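You operate a simulated robot arm through the tools that you are given. There is no shell and no other tool. Be economical: measure what you need, move in short steps, check, and stop when the job is done.

The job below is to be done with a simulated robot arm. You get a single attempt, and the scene is never put back.

Task
Set the swivel mount to 45, lock it and mount the red sensor.
Fine: the sensor goes on top of the swivel mount.

It is judged by the outcome, as a careful person would: the job done as asked, and still so three seconds after it is handed in. It fails if anything else is knocked over, pushed out of place, dropped, spilled or broken.

Robot
A 5-joint arm with a two-finger parallel gripper, fixed in place. Base frame: the origin is at the foot of the arm, x ahead of it, y to its left, z up; the work surface is at about z = 0. Lengths are in mm, angles in degrees, forces in N, time in s.
With the tool pointing down near the work surface it reaches from about 260 to 600 mm from the base axis. Its first joint turns from -66.0 to 66.0 degrees. The tool tilts only in the upright plane through the base axis and itself; it spins freely about its own axis. Payload 1.57 kg.
The TCP is the grasp point between the finger pads, 30 mm short of the fingertips. In the tool frame z runs along the fingers and y along their closing line. Largest opening 80 mm; finger width 17, thickness 12; the body of the gripper, 40 by 82 mm, starts 80 mm behind the TCP.
Orientation is that of the tool frame in the base frame, as [roll, pitch, yaw] about the fixed x, y, z axes, in that order (R = Rz(yaw) Ry(pitch) Rx(roll)). With the fingers straight down and closing along the base's y, the tool's x points along the base's -x, its y along +y and its z along -z.

Tools
- The arm moves only by the tool send_rows. Its arguments are lists of equal length, an entry for each row: "delta_pos": the shift along the base's x, y, z in mm, a list of three; "delta_rot": the turn, a rotation vector about the base's x, y, z in degrees, a list of three; "fingers": the gripper command, from -1 (fully open) to 1 (shut), values between in proportion. In form: {"delta_pos": [[dx, dy, dz], ...], "delta_rot": [[ax, ay, az], ...], "fingers": [fingers, ...]}. A call has 1 to 20 rows; each row shifts and turns the commanded pose from where the row before left it. Rows are played at 5 a second. More than 50 mm and 8.6 degrees between two rows, or a gripper value outside its range, and nothing of the call is played. Where a pose cannot be reached the arm comes as near as it can. A force on the tool above 50 N (or 10 N above the force at the start of the call, whichever is more), or a blocked arm, ends the call early, and 0.2 s more pass. The fingers move at their own pace (about 153 mm/s each) and stop on an object; they squeeze with about 43 N. The grip force told is the motor's: it shows also when the fingers shut on nothing. Time passes only in rows, and 0.2 s behind the last, so rows that do not move let the fingers close. It gives the time, the measured TCP pose, the force on the tool (base axes), the opening and the grip force at its end, in the units of the frame above (readings bear some noise), with the torque about the TCP (base axes, N m) and any sound that the robot's microphone picked up.
- Cameras (640 x 400 px; columns grow to the right, rows downward): "scene" is fixed at [38.9, 397.4, 516.3]; the picture's right is [-0.72, -0.70, 0.00], its down [-0.45, 0.47, -0.76] and it looks along [0.53, -0.55, -0.65] (base axes); focal length 214 px, centre (320, 200). "wrist" rides on the gripper at [72, -7, -122] in the tool frame; the picture's right is [0.09, 1.00, 0.00], its down [-0.84, 0.08, -0.54] and it looks along [-0.54, 0.05, 0.84] (tool axes); focal length 238 px, centre (320, 200). There is no depth. A picture from a camera that has moved, and an enlarged one, comes with that camera's place and axes in the base frame and with its lens.
- snapshot(camera): a new picture of that camera. No time passes.
- enlarge(camera, box): a new picture of the part [left, top, right, bottom] of that camera's present view, enlarged. No time passes.
- hand_in(): hands the job in; it is judged then, once.

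Work in short steps. Places have to be worked out from the pictures, the camera data and where the tool is seen: move nearer, look again, correct. Check each grasp and each placing, and mend what went wrong. You have 120 turns and 68 pictures in all, those below and enlarged ones among them. Open the gripper and draw the arm clear of the work before you hand the job in, unless the task says otherwise; then end with one line.

The tools are called after ">>>" by a JSON object that holds its "name" and its "arguments". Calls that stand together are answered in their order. send_rows: Moves the arm, as the interface text tells. Its arguments: {"type":"object","properties":{"delta_pos":{"type":"array","items":{"type":"array","items":{"type":"number"}}},"delta_rot":{"type":"array","items":{"type":"array","items":{"type":"number"}}},"fingers":{"type":"array","items":{"type":"number"}}},"required":["delta_pos","delta_rot","fingers"]} The other tools are called the same way: snapshot (camera) takes a picture; enlarge (camera, box) takes an enlarged picture of a part of a camera's view; hand_in () hands the job in.

At the start:

```text
time: 0.0
tool_pos: [336.4, -222.4, 391.9]
tool_rot: [180.0, -0.1, 180.0]
force: [-0.1, -0.2, -0.6]
wrist_torque: [-0.04, 0.02, 0.0]
opening: 79.8
finger_force: 0.1
```

scene: 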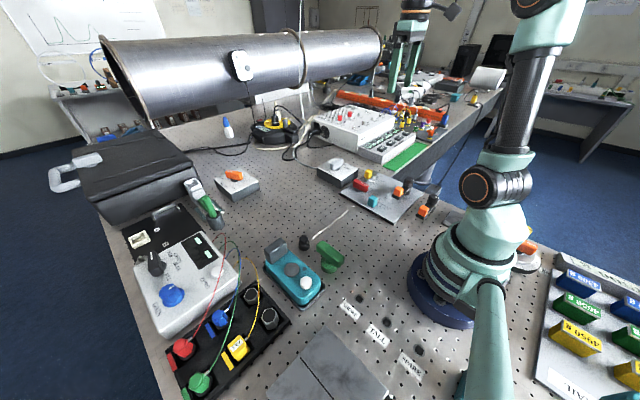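
wrist: 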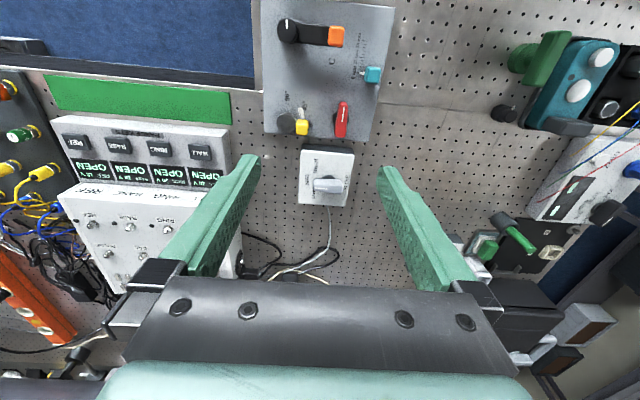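

I'll look closely at both views to identify the swivel mount and the red sensor.

>>> {"name": "enlarge", "arguments": {"camera": "scene", "box": [200, 130, 450, 286]}}

>>> {"name": "enlarge", "arguments": {"camera": "wrist", "box": [240, 0, 440, 125]}}

>>> {"name": "enlarge", "arguments": {"camera": "scene", "box": [120, 220, 360, 400]}}

```text
2.56 times, centred on (325, 208) of scene
camera zoom: at [38.9, 397.4, 516.3], right [-0.72, -0.7, 0.0], down [-0.45, 0.47, -0.76], along [0.53, -0.55, -0.65], focal length 549 px, centre (307, 180)
```

zoom: 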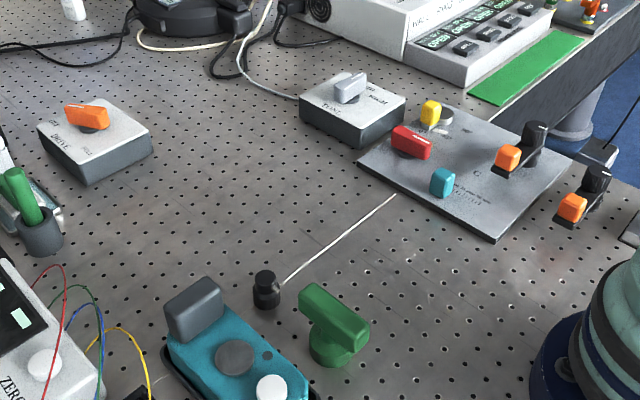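

```text
3.20 times, centred on (340, 62) of wrist
camera zoom: at [264.8, -228.4, 512.9], right [-0.09, 1.0, 0.0], down [0.84, 0.08, 0.54], along [0.54, 0.05, -0.84], focal length 763 px, centre (256, 640)
```

zoom: 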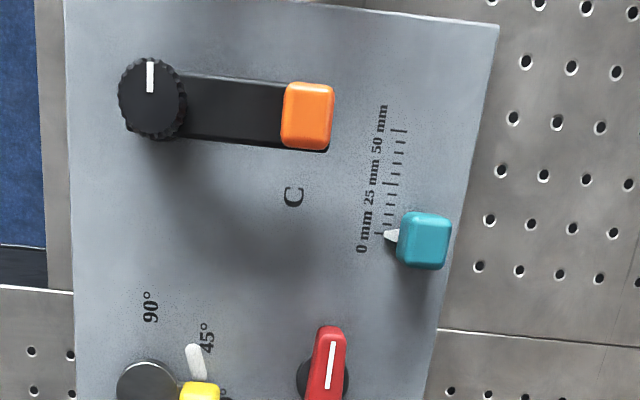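

```text
2.22 times, centred on (240, 310) of scene
camera zoom: at [38.9, 397.4, 516.3], right [-0.72, -0.7, 0.0], down [-0.45, 0.47, -0.76], along [0.53, -0.55, -0.65], focal length 477 px, centre (498, -44)
```

zoom: 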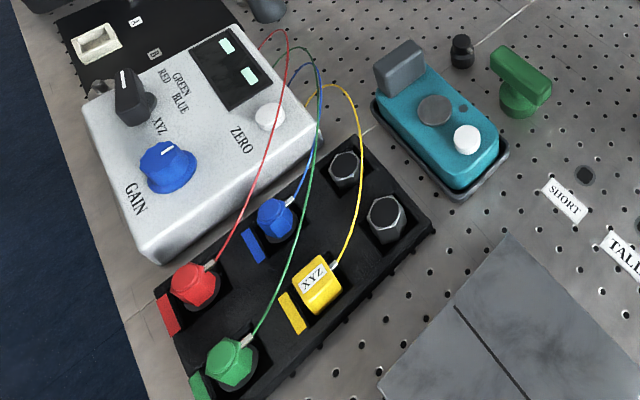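

The plate C holds a dial with 45/90 marks, a red lever and a slider; the sensor rack is in front of the meter box. I zoom in on the dial and the rack.

>>> {"name": "enlarge", "arguments": {"camera": "wrist", "box": [260, 70, 380, 145]}}

>>> {"name": "enlarge", "arguments": {"camera": "scene", "box": [330, 160, 450, 235]}}

>>> {"name": "enlarge", "arguments": {"camera": "scene", "box": [160, 270, 320, 400]}}

```text
5.33 times, centred on (320, 108) of wrist
camera zoom: at [264.8, -228.4, 512.9], right [-0.09, 1.0, 0.0], down [0.84, 0.08, 0.54], along [0.54, 0.05, -0.84], focal length 1271 px, centre (320, 693)
```

zoom: 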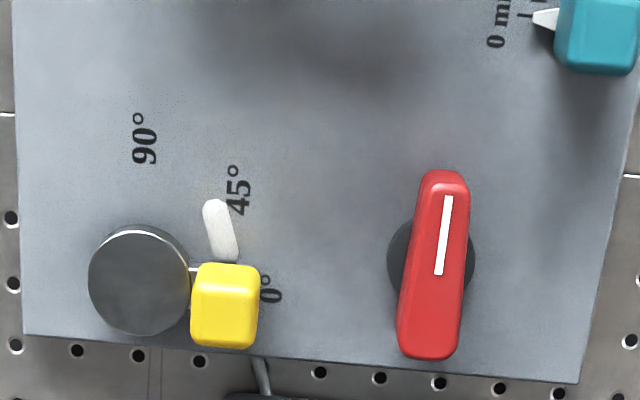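

```text
5.33 times, centred on (390, 198) of scene
camera zoom: at [38.9, 397.4, 516.3], right [-0.72, -0.7, 0.0], down [-0.45, 0.47, -0.76], along [0.53, -0.55, -0.65], focal length 1144 px, centre (-53, 213)
```

zoom: 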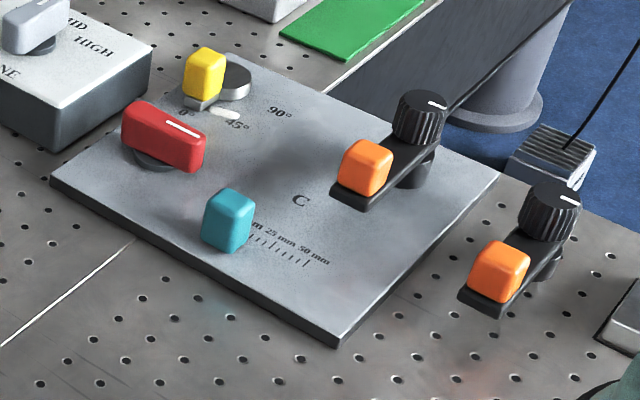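

```text
3.08 times, centred on (240, 335) of scene
camera zoom: at [38.9, 397.4, 516.3], right [-0.72, -0.7, 0.0], down [-0.45, 0.47, -0.76], along [0.53, -0.55, -0.65], focal length 660 px, centre (566, -215)
```

zoom: 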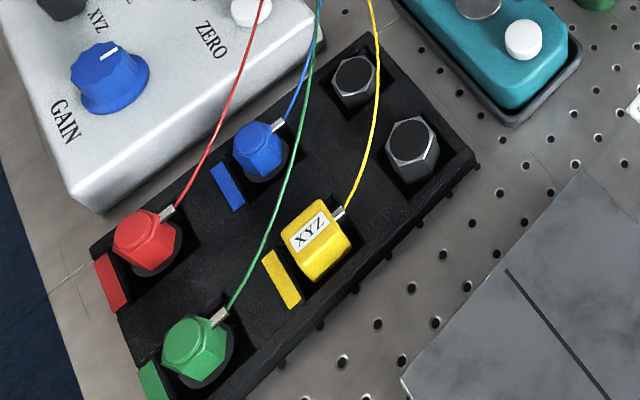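

The dial on plate C (0/45/90) near (400,-280) is the likely swivel mount with a small yellow knob; I move closer to look from above.

>>> {"name": "send_rows", "arguments": {"delta_pos": [[0, -12, -30], [0, -12, -30], [0, -12, -30], [0, -12, -30], [0, 0, 0]], "delta_rot": [[0, 0, 0], [0, 0, 0], [0, 0, 0], [0, 0, 0], [0, 0, 0]], "fingers": [-1, -1, -1, -1, -1]}}

>>> {"name": "snapshot", "arguments": {"camera": "wrist"}}

```text
time: 1.2
tool_pos: [337.2, -270.2, 271.7]
tool_rot: [-180.0, -0.1, 180.0]
force: [1.2, 0.1, 0.1]
wrist_torque: [0.01, 0.0, 0.01]
opening: 79.9
finger_force: 0.1
```

```text
59 pictures are left
camera wrist: at [265.5, -276.9, 393.1], right [-0.09, 1.0, 0.0], down [0.84, 0.08, 0.54], along [0.54, 0.05, -0.84], focal length 238 px, centre (320, 200)
```

wrist: 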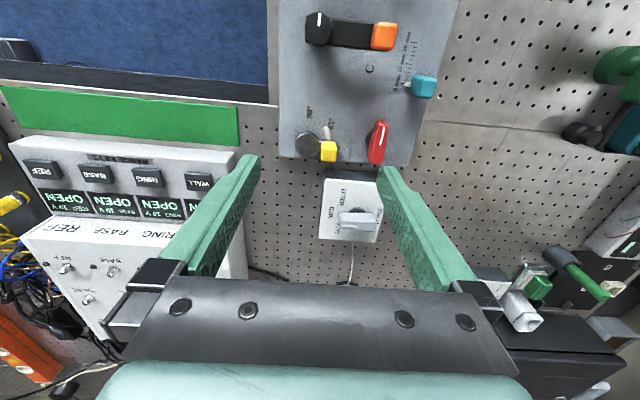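

The plate is now nearer; I zoom on it.

>>> {"name": "enlarge", "arguments": {"camera": "wrist", "box": [270, 70, 430, 180]}}

>>> {"name": "enlarge", "arguments": {"camera": "wrist", "box": [270, 0, 450, 112]}}

```text
3.64 times, centred on (350, 125) of wrist
camera zoom: at [265.5, -276.9, 393.1], right [-0.09, 1.0, 0.0], down [0.84, 0.08, 0.54], along [0.54, 0.05, -0.84], focal length 867 px, centre (211, 473)
```

zoom: 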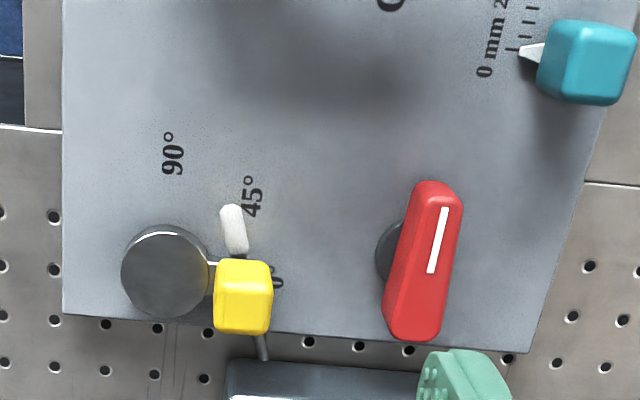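

```text
3.56 times, centred on (360, 56) of wrist
camera zoom: at [265.5, -276.9, 393.1], right [-0.09, 1.0, 0.0], down [0.84, 0.08, 0.54], along [0.54, 0.05, -0.84], focal length 848 px, centre (178, 712)
```

zoom: 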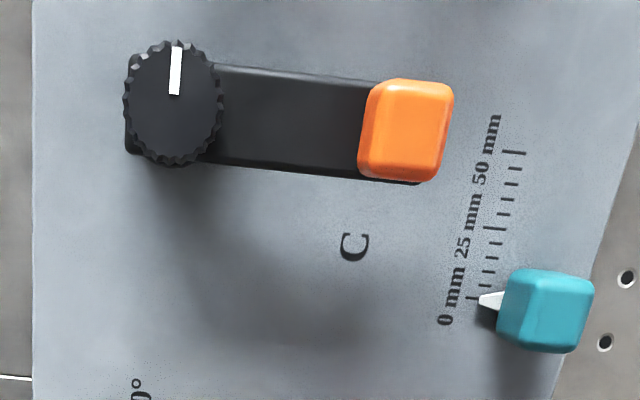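

I take a look at the teal/green devices and the rack before deciding, raising and swinging left.

>>> {"name": "send_rows", "arguments": {"delta_pos": [[0, 0, 30], [0, 45, 0], [0, 45, 0], [0, 45, 0], [0, 45, 0], [0, 45, 0], [0, 45, 0], [0, 45, 0], [0, 45, 0], [0, 45, 0], [0, 0, 0]], "delta_rot": [[0, 0, 0], [0, 0, 0], [0, 0, 0], [0, 0, 0], [0, 0, 0], [0, 0, 0], [0, 0, 0], [0, 0, 0], [0, 0, 0], [0, 0, 0], [0, 0, 0]], "fingers": [-1, -1, -1, -1, -1, -1, -1, -1, -1, -1, -1]}}

>>> {"name": "snapshot", "arguments": {"camera": "wrist"}}

>>> {"name": "snapshot", "arguments": {"camera": "scene"}}

```text
time: 3.6
tool_pos: [337.2, 134.6, 302.0]
tool_rot: [180.0, 0.0, 179.9]
force: [-0.5, -0.7, 0.2]
wrist_torque: [0.01, 0.04, 0.01]
opening: 80.1
finger_force: 0.1
```

```text
56 pictures are left
camera wrist: at [264.2, 128.8, 422.9], right [-0.09, 1.0, 0.0], down [0.84, 0.08, 0.54], along [0.54, 0.05, -0.84], focal length 238 px, centre (320, 200)
```

wrist: 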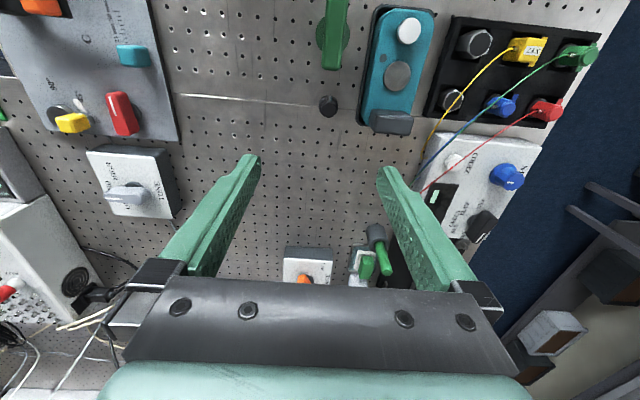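

```text
55 pictures are left
```

scene: 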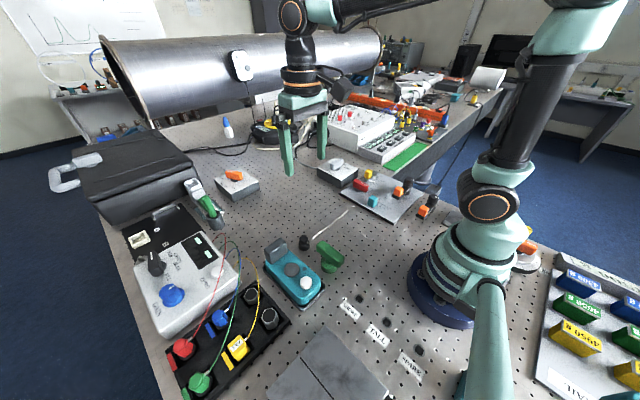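

>>> {"name": "enlarge", "arguments": {"camera": "wrist", "box": [300, 0, 450, 140]}}

>>> {"name": "enlarge", "arguments": {"camera": "wrist", "box": [420, 10, 620, 140]}}

>>> {"name": "enlarge", "arguments": {"camera": "wrist", "box": [0, 0, 200, 150]}}

```text
2.86 times, centred on (375, 70) of wrist
camera zoom: at [264.2, 128.8, 422.9], right [-0.09, 1.0, 0.0], down [0.84, 0.08, 0.54], along [0.54, 0.05, -0.84], focal length 681 px, centre (163, 571)
```

zoom: 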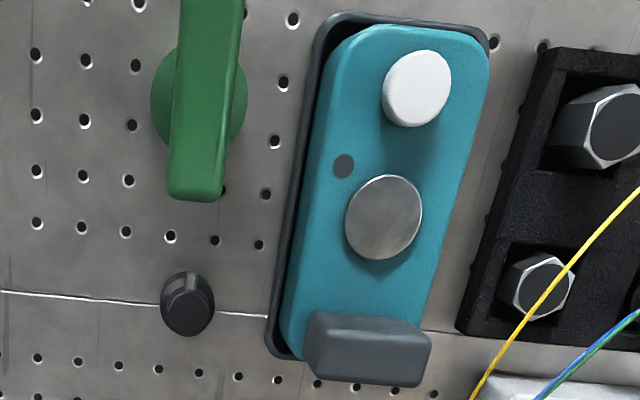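

```text
3.08 times, centred on (520, 75) of wrist
camera zoom: at [264.2, 128.8, 422.9], right [-0.09, 1.0, 0.0], down [0.84, 0.08, 0.54], along [0.54, 0.05, -0.84], focal length 733 px, centre (-295, 585)
```

zoom: 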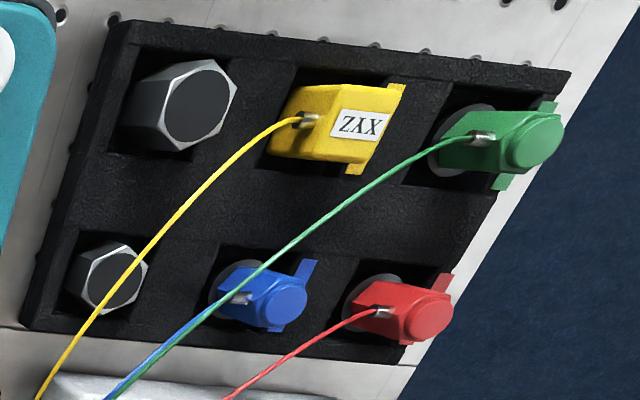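

```text
2.67 times, centred on (100, 75) of wrist
camera zoom: at [264.2, 128.8, 422.9], right [-0.09, 1.0, 0.0], down [0.84, 0.08, 0.54], along [0.54, 0.05, -0.84], focal length 636 px, centre (907, 533)
```

zoom: 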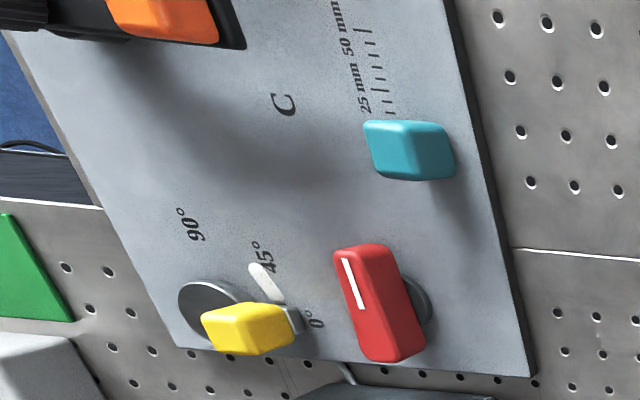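

The swivel mount's disc is at about (400,-285,22), its yellow tab at (398,-251,~45) on 0°, red lever at (382,-175). I go back for a close look at these.

>>> {"name": "send_rows", "arguments": {"delta_pos": [[0, -45, 0], [0, -45, 0], [0, -45, 0], [0, -45, 0], [0, -45, 0], [0, -45, 0], [0, -45, 0], [-3, -45, 0], [-3, -20, -40], [0, 0, -40], [0, 0, -40], [0, 0, 0]], "delta_rot": [[0, 0, 0], [0, 0, 0], [0, 0, 0], [0, 0, 0], [0, 0, 0], [0, 0, 0], [0, 0, 0], [0, 0, 0], [0, 0, 0], [0, 0, 0], [0, 0, 0], [0, 0, 0]], "fingers": [-1, -1, -1, -1, -1, -1, -1, -1, -1, -1, -1, -1]}}

>>> {"name": "snapshot", "arguments": {"camera": "wrist"}}

```text
time: 6.2
tool_pos: [330.5, -244.2, 181.5]
tool_rot: [180.0, 0.0, 180.0]
force: [-0.2, -0.4, 0.5]
wrist_torque: [-0.01, 0.02, -0.01]
opening: 79.8
finger_force: 0.1
```

```text
51 pictures are left
camera wrist: at [258.8, -250.3, 303.0], right [-0.09, 1.0, 0.0], down [0.84, 0.08, 0.54], along [0.54, 0.05, -0.84], focal length 238 px, centre (320, 200)
```

wrist: 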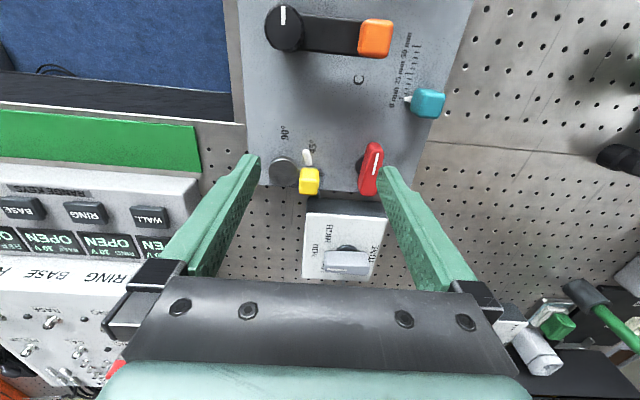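

>>> {"name": "enlarge", "arguments": {"camera": "wrist", "box": [250, 115, 400, 205]}}

```text
4.27 times, centred on (325, 160) of wrist
camera zoom: at [258.8, -250.3, 303.0], right [-0.09, 1.0, 0.0], down [0.84, 0.08, 0.54], along [0.54, 0.05, -0.84], focal length 1017 px, centre (299, 371)
```

zoom: 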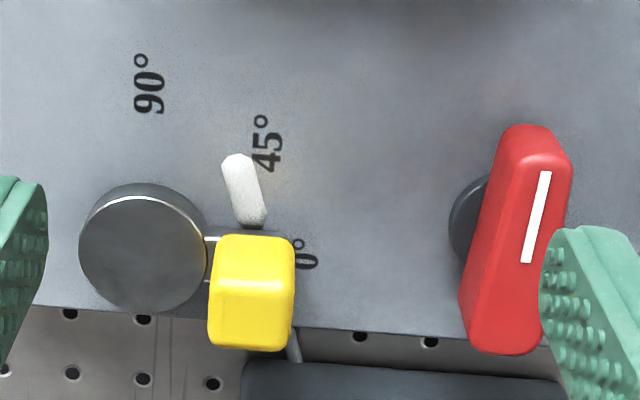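

>>> {"name": "enlarge", "arguments": {"camera": "scene", "box": [350, 162, 400, 200]}}

>>> {"name": "enlarge", "arguments": {"camera": "wrist", "box": [265, 115, 335, 205]}}

```text
10.53 times, centred on (375, 181) of scene
camera zoom: at [38.9, 397.4, 516.3], right [-0.72, -0.7, 0.0], down [-0.45, 0.47, -0.76], along [0.53, -0.55, -0.65], focal length 2258 px, centre (-259, 400)
```

zoom: 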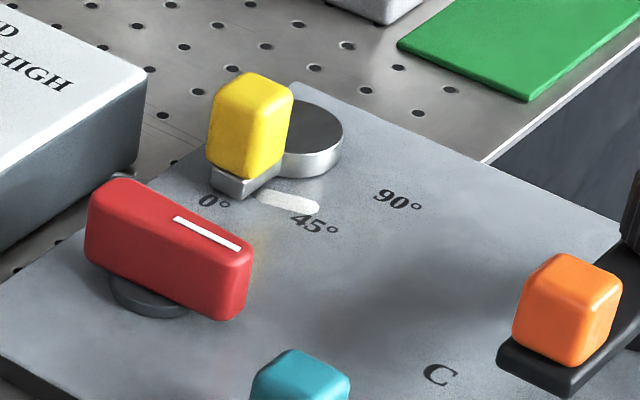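

```text
4.44 times, centred on (300, 160) of wrist
camera zoom: at [258.8, -250.3, 303.0], right [-0.09, 1.0, 0.0], down [0.84, 0.08, 0.54], along [0.54, 0.05, -0.84], focal length 1059 px, centre (409, 378)
```

zoom: 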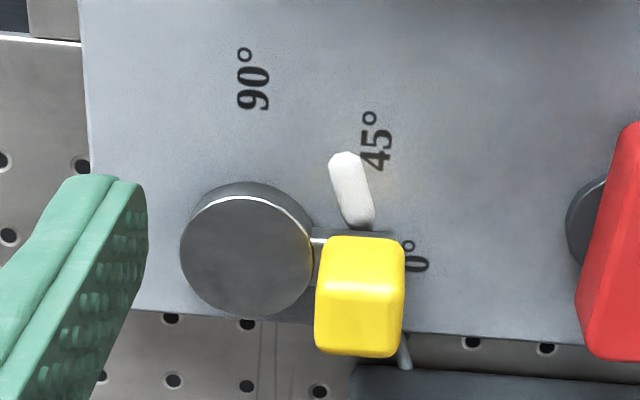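

There is a white bar lying between 0° and 45°, which might be a mark, pointer or loose obstacle. I go lower for a clearer look.

>>> {"name": "send_rows", "arguments": {"delta_pos": [[5, -10, -35], [5, -10, -35], [0, 0, 0]], "delta_rot": [[0, 0, 0], [0, 0, 0], [0, 0, 0]], "fingers": [-1, -1, -1]}}

>>> {"name": "enlarge", "arguments": {"camera": "wrist", "box": [250, 110, 400, 230]}}

```text
time: 7.0
tool_pos: [341.1, -265.7, 112.6]
tool_rot: [-180.0, 0.0, 179.9]
force: [-0.4, 0.3, 0.5]
wrist_torque: [0.03, 0.0, 0.04]
opening: 80.1
finger_force: 0.0
```

```text
3.33 times, centred on (325, 170) of wrist
camera zoom: at [269.1, -271.7, 233.7], right [-0.09, 1.0, 0.0], down [0.84, 0.08, 0.54], along [0.54, 0.05, -0.84], focal length 794 px, centre (303, 300)
```

zoom: 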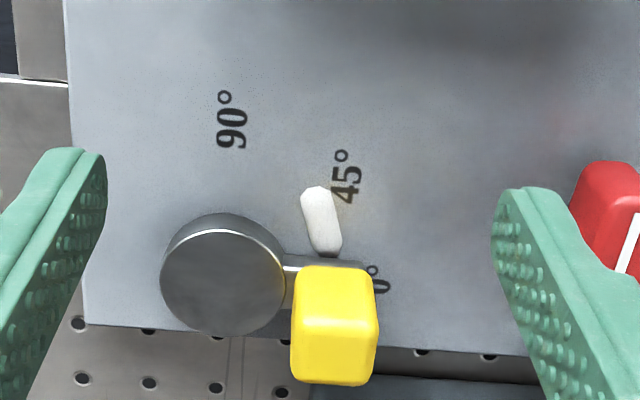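

The white bar is roughly 24x8 mm from (392,-250) to (372,-259), in the arm's sweep. I spin the tool to view it from the +y side and find out whether it's loose.

>>> {"name": "send_rows", "arguments": {"delta_pos": [[4, 4, 0], [4, 4, 0], [4, 4, 0], [4, 4, 0], [4, 4, 0], [4, 4, 0], [4, 4, 0], [4, 4, 0], [4, 4, 0], [4, 4, 0], [4, 0, 0], [0, 0, 0]], "delta_rot": [[0, 0, -8.2], [0, 0, -8.2], [0, 0, -8.2], [0, 0, -8.2], [0, 0, -8.2], [0, 0, -8.2], [0, 0, -8.2], [0, 0, -8.2], [0, 0, -8.2], [0, 0, -8.2], [0, 0, -8.2], [0, 0, 0]], "fingers": [-1, -1, -1, -1, -1, -1, -1, -1, -1, -1, -1, -1]}}

>>> {"name": "snapshot", "arguments": {"camera": "wrist"}}

```text
time: 9.6
tool_pos: [383.9, -224.0, 112.4]
tool_rot: [-180.0, 0.0, 89.7]
force: [-0.4, -0.9, 0.8]
wrist_torque: [-0.02, -0.01, 0.0]
opening: 80.0
finger_force: 0.0
```

```text
46 pictures are left
camera wrist: at [378.5, -152.6, 232.7], right [1.0, 0.09, 0.0], down [0.07, -0.84, 0.54], along [0.05, -0.54, -0.84], focal length 238 px, centre (320, 200)
```

wrist: 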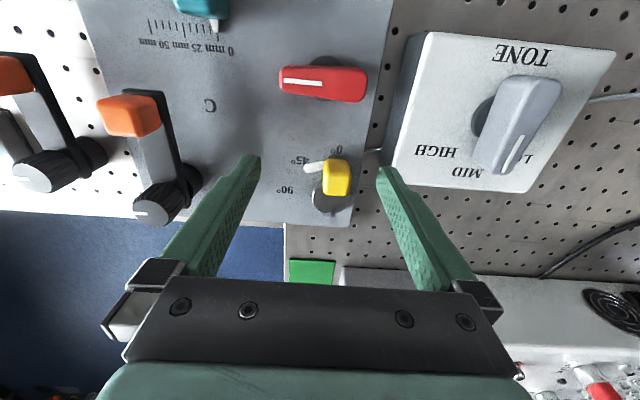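

>>> {"name": "enlarge", "arguments": {"camera": "wrist", "box": [265, 130, 385, 220]}}

```text
4.44 times, centred on (325, 175) of wrist
camera zoom: at [378.5, -152.6, 232.7], right [1.0, 0.09, 0.0], down [0.07, -0.84, 0.54], along [0.05, -0.54, -0.84], focal length 1059 px, centre (298, 311)
```

zoom: 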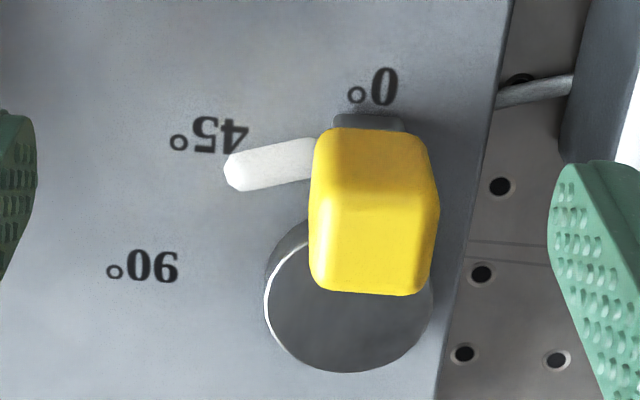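

It looks like a loose chalk-like stick, lying on the plate from (372,-259.5) toward the arm, blocking the swivel's sweep. I will take hold of its free tip (closing along y, fingers narrowed), drag it clear and lift it away. First spin back above it.

>>> {"name": "send_rows", "arguments": {"delta_pos": [[-1.3, -3, 0], [-1.3, -3, 0], [-1.3, -3, 0], [-1.3, -3, 0], [-1.3, -3, 0], [-1.3, -3, 0], [-1.3, -3, 0], [-1.3, -3, 0], [-1.5, -3, 0], [-1.5, -4, 0], [-1.5, -3, -20], [0, 0, -20], [0, 0, 0]], "delta_rot": [[0, 0, 8.2], [0, 0, 8.2], [0, 0, 8.2], [0, 0, 8.2], [0, 0, 8.2], [0, 0, 8.2], [0, 0, 8.2], [0, 0, 8.2], [0, 0, 8.2], [0, 0, 8.2], [0, 0, 8.2], [0, 0, 0], [0, 0, 0]], "fingers": [0, 0, 0.5, 0.5, 0.5, 0.5, 0.5, 0.5, 0.5, 0.5, 0.5, 0.5, 0.5]}}

>>> {"name": "snapshot", "arguments": {"camera": "wrist"}}

```text
time: 12.4
tool_pos: [370.1, -258.7, 72.6]
tool_rot: [-180.0, 0.0, 180.0]
force: [1.3, -0.8, 0.2]
wrist_torque: [0.02, -0.02, -0.01]
opening: 20.0
finger_force: 0.0
```

```text
44 pictures are left
camera wrist: at [297.8, -265.8, 192.5], right [-0.09, 1.0, 0.0], down [0.84, 0.08, 0.54], along [0.54, 0.05, -0.84], focal length 238 px, centre (320, 200)
```

wrist: 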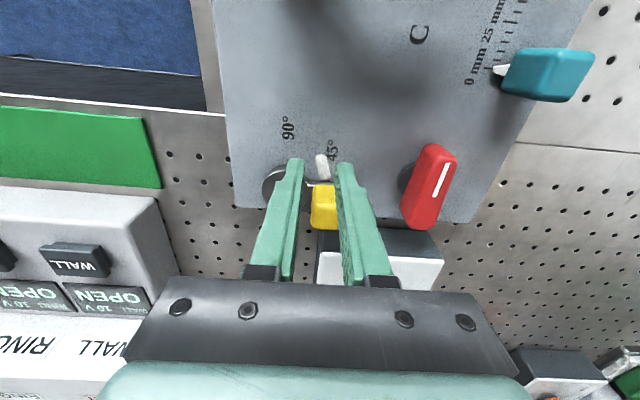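

The tips straddle the chalk's line. I shift 1 mm back and descend to just above the plate.

>>> {"name": "send_rows", "arguments": {"delta_pos": [[-1, 0, -12], [0, 0, -10], [0, 0, -6], [0, 0, -4], [0, 0, 0]], "delta_rot": [[0, 0, 0], [0, 0, 0], [0, 0, 0], [0, 0, 0], [0, 0, 0]], "fingers": [0.5, 0.5, 0.5, 0.5, 0.5]}}

>>> {"name": "enlarge", "arguments": {"camera": "wrist", "box": [250, 110, 400, 230]}}

```text
time: 13.6
tool_pos: [367.5, -259.9, 41.6]
tool_rot: [-180.0, -0.1, 179.9]
force: [-2.4, -0.4, 5.6]
wrist_torque: [-0.11, 0.02, 0.01]
opening: 19.7
finger_force: 0.0
stopped in row 5: the force on the tool passed its limit at 53 N (the readings are from after the stop); the commanded pose is now the measured one
```

```text
3.33 times, centred on (325, 170) of wrist
camera zoom: at [296.8, -266.1, 163.3], right [-0.09, 1.0, 0.0], down [0.84, 0.08, 0.54], along [0.54, 0.05, -0.84], focal length 794 px, centre (303, 300)
```

zoom: 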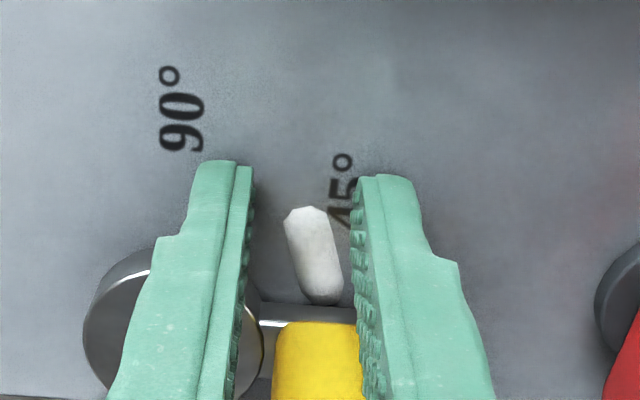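

The tips touched the plate (top near z≈11). I raise 2 mm and close on the chalk.

>>> {"name": "send_rows", "arguments": {"delta_pos": [[1, 0, 2], [0, 0, 0], [0, 0, 0], [0, 0, 0]], "delta_rot": [[0, 0, 0], [0, 0, 0], [0, 0, 0], [0, 0, 0]], "fingers": [0.5, 0.7, 1, 1]}}

>>> {"name": "enlarge", "arguments": {"camera": "wrist", "box": [250, 110, 400, 230]}}

```text
time: 14.6
tool_pos: [369.8, -260.1, 43.0]
tool_rot: [179.9, -0.1, 179.9]
force: [0.0, -0.2, -0.8]
wrist_torque: [0.03, -0.01, 0.02]
opening: 0.0
finger_force: 21.7
```

```text
3.33 times, centred on (325, 170) of wrist
camera zoom: at [297.9, -266.1, 164.9], right [-0.09, 1.0, 0.0], down [0.84, 0.08, 0.54], along [0.54, 0.05, -0.84], focal length 794 px, centre (303, 300)
```

zoom: 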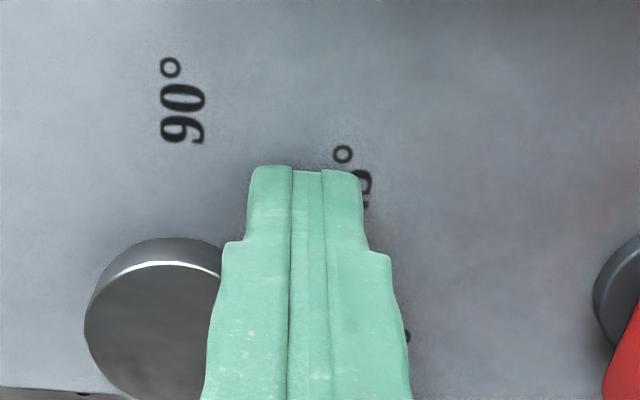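

The fingers shut on nothing. I lift and look.

>>> {"name": "send_rows", "arguments": {"delta_pos": [[0, 0, 0], [-10, 0, 25], [-10, 0, 10], [0, 0, 0]], "delta_rot": [[0, 0, 0], [0, 0, 0], [0, 0, 0], [0, 0, 0]], "fingers": [0.5, 0.5, 0.5, 0.5]}}

>>> {"name": "enlarge", "arguments": {"camera": "wrist", "box": [250, 110, 400, 230]}}

```text
time: 15.6
tool_pos: [350.3, -259.5, 78.4]
tool_rot: [180.0, -0.1, 179.9]
force: [-0.3, 1.0, 0.0]
wrist_torque: [0.01, 0.0, -0.02]
opening: 20.1
finger_force: 0.1
```

```text
3.33 times, centred on (325, 170) of wrist
camera zoom: at [277.7, -265.5, 200.2], right [-0.09, 1.0, 0.0], down [0.84, 0.08, 0.54], along [0.54, 0.05, -0.84], focal length 794 px, centre (303, 300)
```

zoom: 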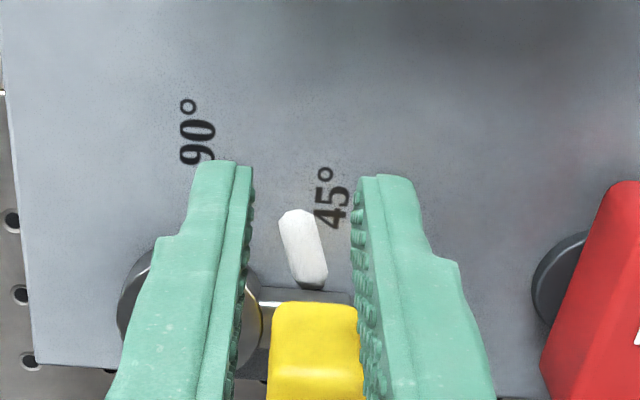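

The stick hasn't moved and is thinner than I assumed, so it may be attached to the arm (or fixed low). I'll take the yellow tab (about (400.5,-251.5), top z≈48) with tangential grip and test a small turn; first position above it.

>>> {"name": "send_rows", "arguments": {"delta_pos": [[0, 0, 15], [5, 0.8, 0], [5, 0.8, 0], [5, 0.8, 0], [5, 0.8, 0], [5, 0.8, 0], [5, 0.8, 0], [5, 0.8, 0], [5, 0.8, 0], [5, 0.8, 0], [5, 0.8, 0], [0, 0, 0], [0, 0, 0]], "delta_rot": [[0, 0, 0], [0, 0, -8.2], [0, 0, -8.2], [0, 0, -8.2], [0, 0, -8.2], [0, 0, -8.2], [0, 0, -8.2], [0, 0, -8.2], [0, 0, -8.2], [0, 0, -8.2], [0, 0, -8.2], [0, 0, -8], [0, 0, 0]], "fingers": [0.5, 0, -0.3, -0.3, -0.3, -0.3, -0.3, -0.3, -0.3, -0.3, -0.3, -0.3, -0.3]}}

>>> {"name": "snapshot", "arguments": {"camera": "wrist"}}

```text
time: 18.4
tool_pos: [399.9, -250.6, 94.1]
tool_rot: [-179.9, -0.1, 89.8]
force: [-0.1, 0.1, 0.6]
wrist_torque: [-0.03, -0.01, -0.01]
opening: 52.2
finger_force: 0.1
```

```text
40 pictures are left
camera wrist: at [392.9, -179.4, 215.0], right [1.0, 0.09, 0.0], down [0.07, -0.84, 0.54], along [0.05, -0.54, -0.84], focal length 238 px, centre (320, 200)
```

wrist: 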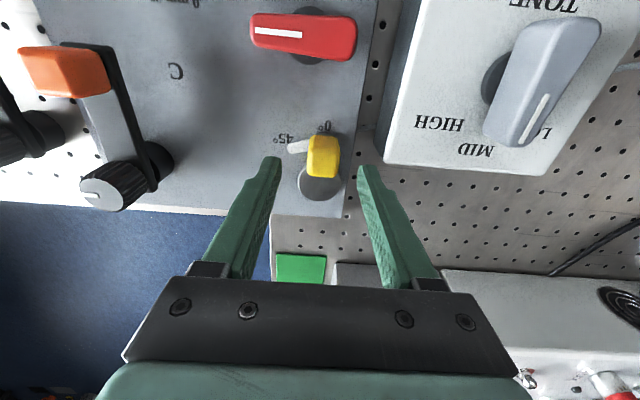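

The tab lies centrally between the open fingers. I descend to TCP z≈52 and close.

>>> {"name": "send_rows", "arguments": {"delta_pos": [[0, 0, -15], [0, 0, -15], [0, 0, -11], [0, 0, 0]], "delta_rot": [[0, 0, 0], [0, 0, 0], [0, 0, 0], [0, 0, 0]], "fingers": [-0.3, -0.3, -0.3, -0.3]}}

>>> {"name": "enlarge", "arguments": {"camera": "wrist", "box": [230, 80, 410, 220]}}

```text
time: 19.4
tool_pos: [398.9, -250.8, 51.6]
tool_rot: [-179.9, -0.1, 90.0]
force: [-0.8, -0.9, 0.0]
wrist_torque: [0.02, -0.02, 0.0]
opening: 52.1
finger_force: 0.1
```

```text
2.86 times, centred on (320, 150) of wrist
camera zoom: at [392.7, -178.9, 173.5], right [1.0, 0.09, 0.0], down [0.08, -0.84, 0.54], along [0.05, -0.54, -0.84], focal length 681 px, centre (320, 343)
```

zoom: 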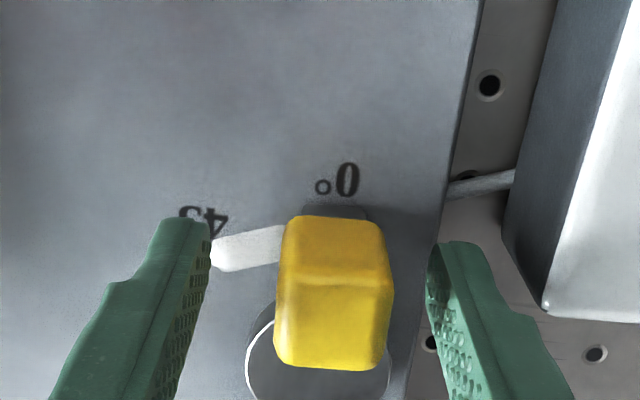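

The tab is about 2 mm to +x of centre; I shift and close gently on it.

>>> {"name": "send_rows", "arguments": {"delta_pos": [[2, 0, 0], [0, 0, 0], [0, 0, 0], [0, 0, 0]], "delta_rot": [[0, 0, 0], [0, 0, 0], [0, 0, 0], [0, 0, 0]], "fingers": [-0.1, 0.2, 1, 1]}}

```text
time: 20.4
tool_pos: [401.6, -251.3, 51.9]
tool_rot: [179.9, 0.0, 90.0]
force: [7.8, -1.1, -5.3]
wrist_torque: [0.23, 0.35, 0.27]
opening: 24.0
finger_force: 36.2
```

The tab is gripped (24 mm). I make a small 5° test turn about the disc centre.

>>> {"name": "send_rows", "arguments": {"delta_pos": [[-1.5, 0.1, 0], [-1.5, 0, 0], [0, 0, 0]], "delta_rot": [[0, 0, 2.5], [0, 0, 2.5], [0, 0, 0]], "fingers": [1, 1, 1]}}

>>> {"name": "enlarge", "arguments": {"camera": "wrist", "box": [230, 80, 410, 220]}}

```text
time: 21.2
tool_pos: [398.6, -250.4, 52.7]
tool_rot: [-180.0, 0.0, 95.0]
force: [10.8, -1.3, -10.7]
wrist_torque: [-0.65, 0.08, 0.38]
opening: 23.9
finger_force: 35.3
```

```text
2.86 times, centred on (320, 150) of wrist
camera zoom: at [385.8, -179.9, 173.9], right [0.98, 0.18, 0.0], down [0.15, -0.83, 0.54], along [0.1, -0.53, -0.84], focal length 681 px, centre (320, 343)
```

zoom: 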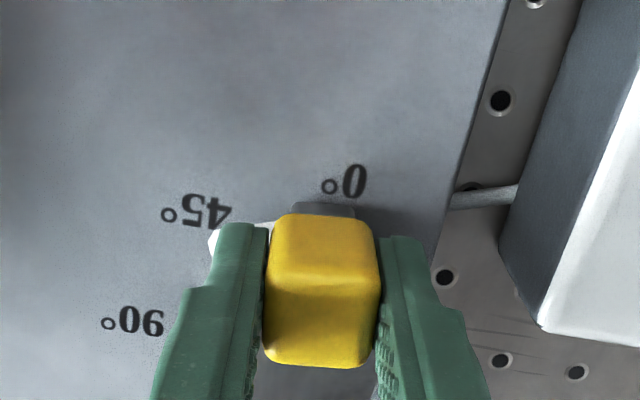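

The arm turned with modest force. I turn another 10° and check again.

>>> {"name": "send_rows", "arguments": {"delta_pos": [[-1.5, -0.1, 0], [-1.5, -0.1, 0], [-1.5, -0.2, 0], [-1.5, -0.3, 0], [0, 0, 0]], "delta_rot": [[0, 0, 2.5], [0, 0, 2.5], [0, 0, 2.5], [0, 0, 2.5], [0, 0, 0]], "fingers": [1, 1, 1, 1, 1]}}

>>> {"name": "enlarge", "arguments": {"camera": "wrist", "box": [230, 80, 410, 220]}}

>>> {"name": "enlarge", "arguments": {"camera": "scene", "box": [330, 150, 430, 215]}}

```text
time: 22.4
tool_pos: [393.2, -252.8, 52.8]
tool_rot: [179.9, 0.2, 105.0]
force: [15.3, 3.2, -6.6]
wrist_torque: [0.14, 0.0, 0.59]
opening: 23.7
finger_force: 35.5
```

```text
2.86 times, centred on (320, 150) of wrist
camera zoom: at [367.6, -184.2, 173.9], right [0.94, 0.35, 0.0], down [0.29, -0.79, 0.54], along [0.19, -0.51, -0.84], focal length 681 px, centre (320, 343)
```

zoom: 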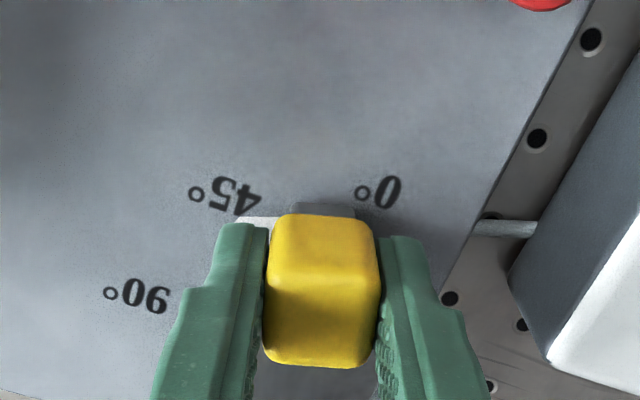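

```text
6.15 times, centred on (380, 182) of scene
camera zoom: at [38.9, 397.4, 516.3], right [-0.72, -0.7, 0.0], down [-0.45, 0.47, -0.76], along [0.53, -0.55, -0.65], focal length 1320 px, centre (-49, 308)
```

zoom: 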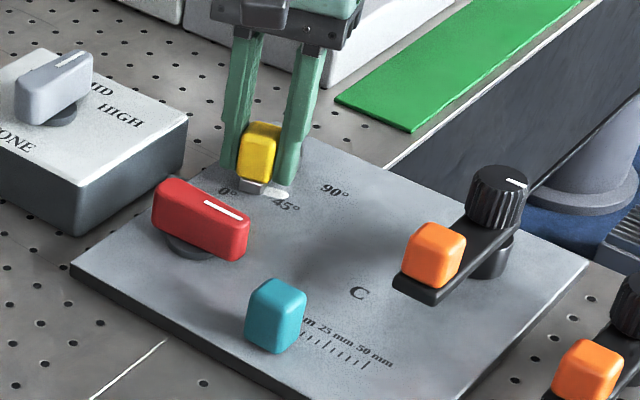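

The white bar stays fixed to the plate and the arm passes over it without jamming (15 N), so it isn't a loose obstacle. I continue the turn by 10°.

>>> {"name": "send_rows", "arguments": {"delta_pos": [[-1.4, -0.4, 0], [-1.4, -0.5, 0], [-1.4, -0.5, 0], [-1.4, -0.6, 0], [0, 0, 0]], "delta_rot": [[0, 0, 2.5], [0, 0, 2.5], [0, 0, 2.5], [0, 0, 2.5], [0, 0, 0]], "fingers": [1, 1, 1, 1, 1]}}

>>> {"name": "enlarge", "arguments": {"camera": "wrist", "box": [230, 80, 410, 220]}}

>>> {"name": "enlarge", "arguments": {"camera": "scene", "box": [350, 162, 400, 200]}}

```text
time: 23.6
tool_pos: [387.4, -254.8, 52.2]
tool_rot: [-179.9, 0.0, 115.1]
force: [17.5, 6.9, -10.6]
wrist_torque: [-0.21, -0.25, 0.6]
opening: 23.9
finger_force: 35.8
```

```text
2.86 times, centred on (320, 150) of wrist
camera zoom: at [350.7, -191.8, 174.0], right [0.86, 0.51, 0.0], down [0.42, -0.72, 0.54], along [0.27, -0.47, -0.84], focal length 681 px, centre (320, 343)
```

zoom: 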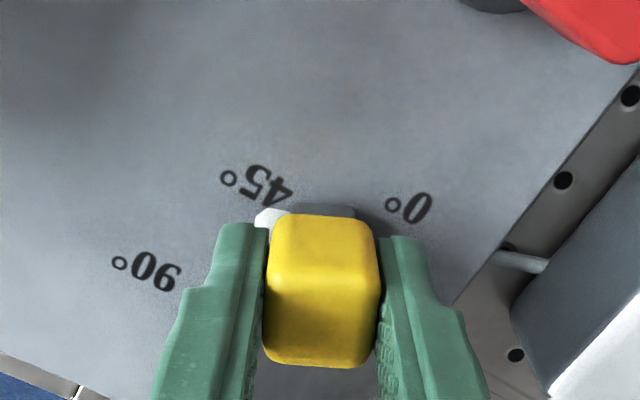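

```text
10.53 times, centred on (375, 181) of scene
camera zoom: at [38.9, 397.4, 516.3], right [-0.72, -0.7, 0.0], down [-0.45, 0.47, -0.76], along [0.53, -0.55, -0.65], focal length 2258 px, centre (-259, 400)
```

zoom: 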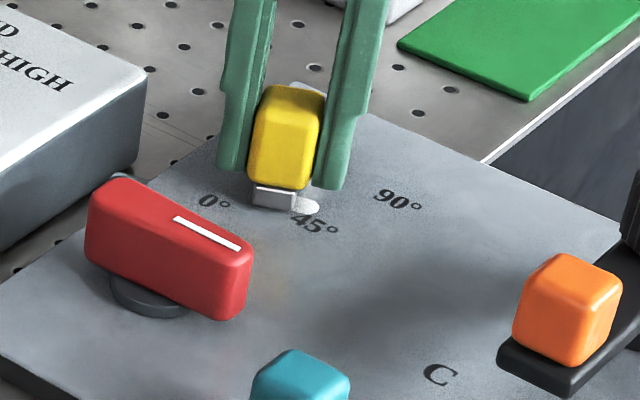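

The white bar is clearly a fixed feature; the arm is at about 25°. I turn the remaining 20° along the arc.

>>> {"name": "send_rows", "arguments": {"delta_pos": [[-1.32, -0.65, 0], [-1.29, -0.7, 0], [-1.25, -0.76, 0], [-1.22, -0.81, 0], [-1.18, -0.87, 0], [-1.14, -0.92, 0], [-1.1, -0.97, 0], [-1.06, -1.01, 0], [0, 0, 0], [0, 0, 0]], "delta_rot": [[0, 0, 2.5], [0, 0, 2.5], [0, 0, 2.5], [0, 0, 2.5], [0, 0, 2.5], [0, 0, 2.5], [0, 0, 2.5], [0, 0, 2.5], [0, 0, 0], [0, 0, 0]], "fingers": [1, 1, 1, 1, 1, 1, 1, 1, 1, 1]}}

>>> {"name": "enlarge", "arguments": {"camera": "scene", "box": [350, 162, 400, 200]}}

```text
time: 25.8
tool_pos: [377.9, -262.1, 52.0]
tool_rot: [180.0, 0.1, 135.0]
force: [15.9, 1.0, -20.8]
wrist_torque: [-0.34, -0.39, 0.44]
opening: 24.0
finger_force: 35.7
```

```text
10.53 times, centred on (375, 181) of scene
camera zoom: at [39.0, 397.3, 516.4], right [-0.72, -0.7, 0.0], down [-0.45, 0.47, -0.76], along [0.53, -0.55, -0.65], focal length 2258 px, centre (-259, 400)
```

zoom: 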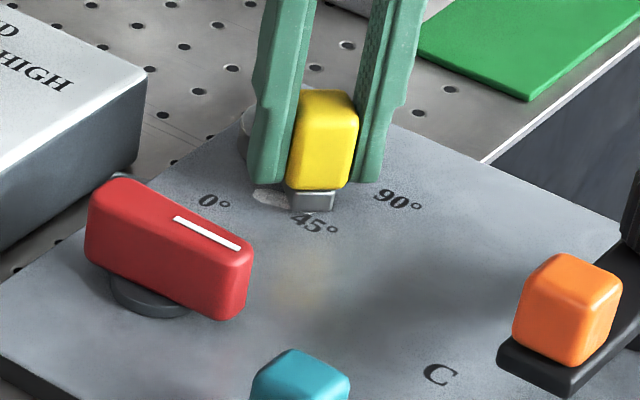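

The arm now points at "45°" (about 45.5° by pose). I release, rise and look at the result.

>>> {"name": "send_rows", "arguments": {"delta_pos": [[0, 0, 0], [0, 0, 0], [0, 0, 20], [0, 0, 30], [0, 0, 0]], "delta_rot": [[0, 0, 0], [0, 0, 0], [0, 0, 0], [0, 0, 0], [0, 0, 0]], "fingers": [-0.3, -0.3, -0.3, -0.3, -0.3]}}

>>> {"name": "enlarge", "arguments": {"camera": "wrist", "box": [230, 80, 410, 220]}}

>>> {"name": "enlarge", "arguments": {"camera": "scene", "box": [350, 162, 400, 200]}}

```text
time: 27.0
tool_pos: [376.3, -261.1, 102.3]
tool_rot: [-180.0, 0.0, 134.9]
force: [-0.4, -0.3, -0.6]
wrist_torque: [-0.03, -0.03, 0.04]
opening: 51.8
finger_force: 0.1
```

```text
2.86 times, centred on (320, 150) of wrist
camera zoom: at [321.5, -214.6, 224.9], right [0.64, 0.77, 0.0], down [0.65, -0.54, 0.54], along [0.42, -0.35, -0.84], focal length 681 px, centre (320, 343)
```

zoom: 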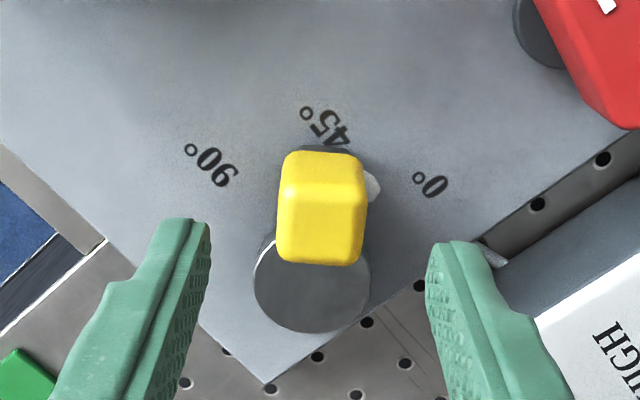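

```text
10.53 times, centred on (375, 181) of scene
camera zoom: at [38.9, 397.4, 516.3], right [-0.72, -0.7, 0.0], down [-0.45, 0.47, -0.76], along [0.53, -0.55, -0.65], focal length 2258 px, centre (-259, 400)
```

zoom: 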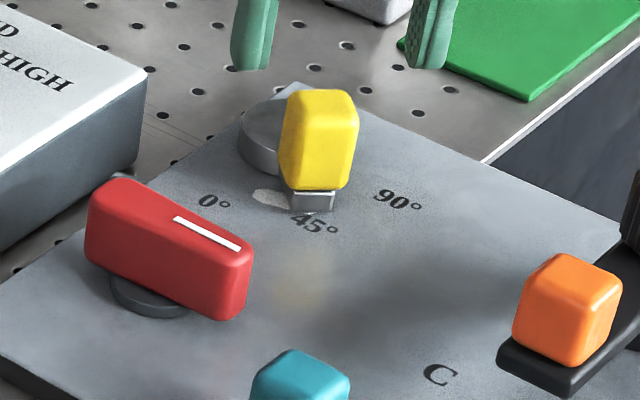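

The swivel stays at 45° (≈44.5–45.5). Now the red lever: I move above it to inspect for lock markings.

>>> {"name": "send_rows", "arguments": {"delta_pos": [[-8, 17, 20], [-7, 17, 15], [-7, 17, 0], [-7, 17, 0], [-7, 17, 0], [0, 0, 0], [0, 0, 0]], "delta_rot": [[0, 0, 0], [0, 0, 8.2], [0, 0, 8.2], [0, 0, 8.2], [0, 0, 8.2], [0, 0, 8.2], [0, 0, 4]], "fingers": [-0.3, -0.3, -0.3, -0.3, -0.3, -0.3, -0.3]}}

>>> {"name": "enlarge", "arguments": {"camera": "wrist", "box": [240, 90, 400, 220]}}

>>> {"name": "enlarge", "arguments": {"camera": "scene", "box": [340, 165, 400, 215]}}

```text
time: 28.6
tool_pos: [341.3, -177.1, 138.4]
tool_rot: [-180.0, -0.2, -179.8]
force: [-0.2, -0.4, 0.5]
wrist_torque: [0.02, 0.03, -0.01]
opening: 51.9
finger_force: 0.0
```

```text
3.08 times, centred on (320, 155) of wrist
camera zoom: at [269.5, -182.5, 259.1], right [-0.09, 1.0, 0.0], down [0.84, 0.08, 0.54], along [0.54, 0.05, -0.84], focal length 733 px, centre (320, 338)
```

zoom: 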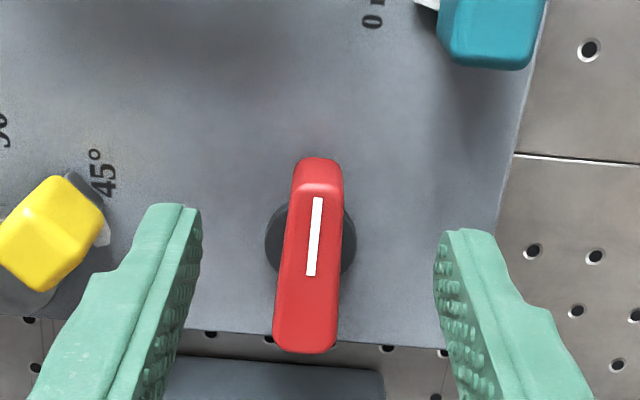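

```text
8.00 times, centred on (370, 190) of scene
camera zoom: at [38.9, 397.4, 516.3], right [-0.72, -0.7, 0.0], down [-0.45, 0.47, -0.76], along [0.53, -0.55, -0.65], focal length 1716 px, centre (-80, 280)
```

zoom: 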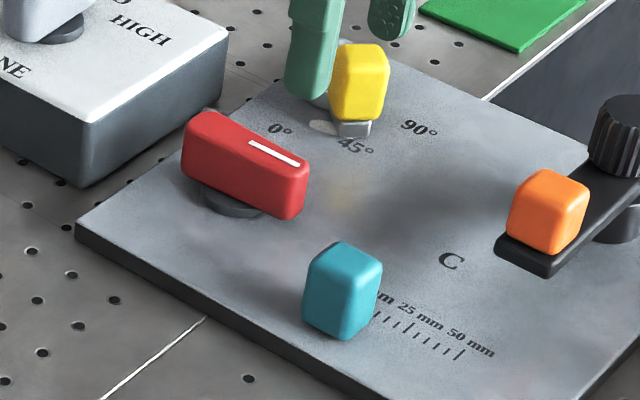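

No markings; the lever's pivot is about (386,-175.5), blade along x, top z≈38. I go over it and grip it across y at its pivot.

>>> {"name": "send_rows", "arguments": {"delta_pos": [[22, 0.8, -20], [22.5, 0.8, -20], [0, 0, -20], [0, 0, -16], [0, 0, -10], [0, 0, 0], [0, 0, 0]], "delta_rot": [[0, 0, 0], [0, 0, 0], [0, 0, 0], [0, 0, 0], [0, 0, 0], [0, 0, 0], [0, 0, 0]], "fingers": [-0.3, -0.3, -0.3, -0.3, -0.3, 0.3, 0.3]}}

>>> {"name": "snapshot", "arguments": {"camera": "wrist"}}

```text
time: 30.2
tool_pos: [386.3, -174.7, 52.3]
tool_rot: [-180.0, -0.1, -180.0]
force: [0.1, 0.3, 0.0]
wrist_torque: [-0.02, 0.01, -0.04]
opening: 27.8
finger_force: 0.1
```

```text
28 pictures are left
camera wrist: at [314.3, -180.8, 173.1], right [-0.09, 1.0, 0.0], down [0.84, 0.08, 0.54], along [0.54, 0.05, -0.84], focal length 238 px, centre (320, 200)
```

wrist: 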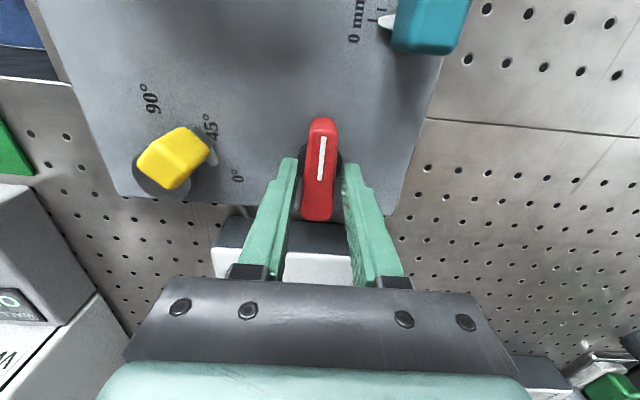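

Fingers straddle the lever at its middle. I close and try a clockwise turn first (usual tightening), watching torque.

>>> {"name": "send_rows", "arguments": {"delta_pos": [[0, 0, -3], [0, 0, 0], [0, 0, 0], [0, 0, 0], [0, 0, 0], [0, 0, 0]], "delta_rot": [[0, 0, 0], [0, 0, 0], [0, 0, 0], [0, 0, -5], [0, 0, -5], [0, 0, 0]], "fingers": [0.3, 1, 1, 1, 1, 1]}}

```text
time: 31.6
tool_pos: [385.5, -174.3, 49.3]
tool_rot: [179.9, -0.1, 169.9]
force: [-2.7, -8.2, 3.9]
wrist_torque: [-0.16, 0.04, 1.12]
opening: 23.1
finger_force: 34.9
```

Torque rose to 1.1 N m; I check whether the lever moved with the gripper.

>>> {"name": "enlarge", "arguments": {"camera": "wrist", "box": [240, 90, 400, 220]}}

```text
3.08 times, centred on (320, 155) of wrist
camera zoom: at [314.1, -168.2, 170.2], right [0.08, 1.0, 0.0], down [0.84, -0.07, 0.54], along [0.54, -0.05, -0.84], focal length 733 px, centre (320, 338)
```

zoom: 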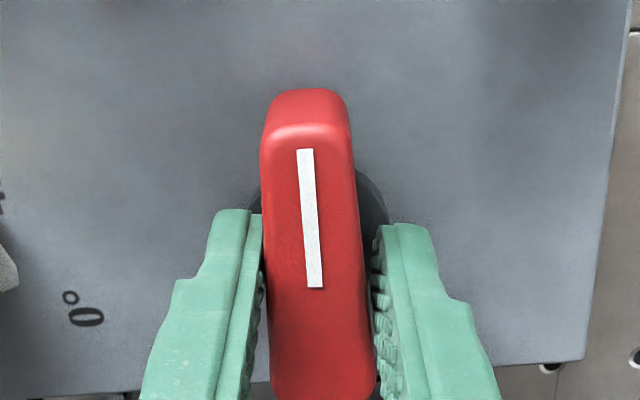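

The lever didn't turn clockwise: it's at that stop. I turn back and try counter-clockwise.

>>> {"name": "send_rows", "arguments": {"delta_pos": [[0, 0, 0], [0, 0, 0], [0, 0, 0], [0, 0, 0], [0, 0, 0]], "delta_rot": [[0, 0, 5], [0, 0, 5], [0, 0, 5], [0, 0, 5], [0, 0, 0]], "fingers": [1, 1, 1, 1, 1]}}

>>> {"name": "enlarge", "arguments": {"camera": "wrist", "box": [240, 90, 400, 220]}}

```text
time: 32.8
tool_pos: [384.8, -173.9, 48.5]
tool_rot: [180.0, -0.2, -170.1]
force: [-17.1, -16.9, 7.6]
wrist_torque: [-0.59, 0.33, -0.03]
opening: 21.1
finger_force: 34.6
```

```text
3.08 times, centred on (320, 155) of wrist
camera zoom: at [315.8, -193.4, 170.2], right [-0.26, 0.96, 0.0], down [0.81, 0.22, 0.54], along [0.52, 0.14, -0.84], focal length 733 px, centre (320, 338)
```

zoom: 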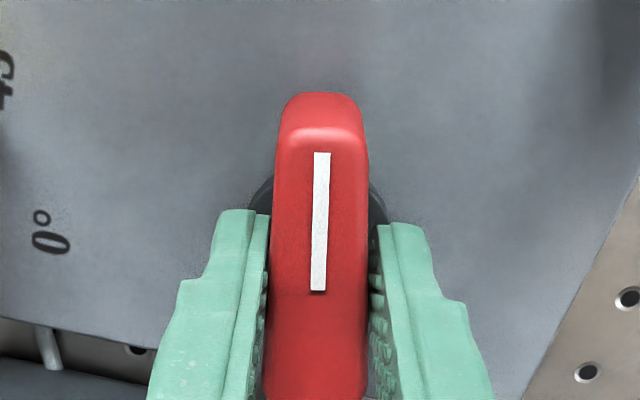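

Counter-clockwise it turns freely. I continue, easing the side force.

>>> {"name": "send_rows", "arguments": {"delta_pos": [[-0.7, -0.7, 0.5], [0, 0, 0], [0, 0, 0], [0, 0, 0], [0, 0, 0], [0, 0, 0], [0, 0, 0]], "delta_rot": [[0, 0, 5], [0, 0, 5], [0, 0, 5], [0, 0, 5], [0, 0, 5], [0, 0, 5], [0, 0, 0]], "fingers": [1, 1, 1, 1, 1, 1, 1]}}

```text
time: 34.4
tool_pos: [384.0, -174.9, 48.2]
tool_rot: [179.9, -0.1, -139.9]
force: [-5.1, -0.3, -13.0]
wrist_torque: [-0.31, 0.02, 0.0]
opening: 21.2
finger_force: 34.4
```

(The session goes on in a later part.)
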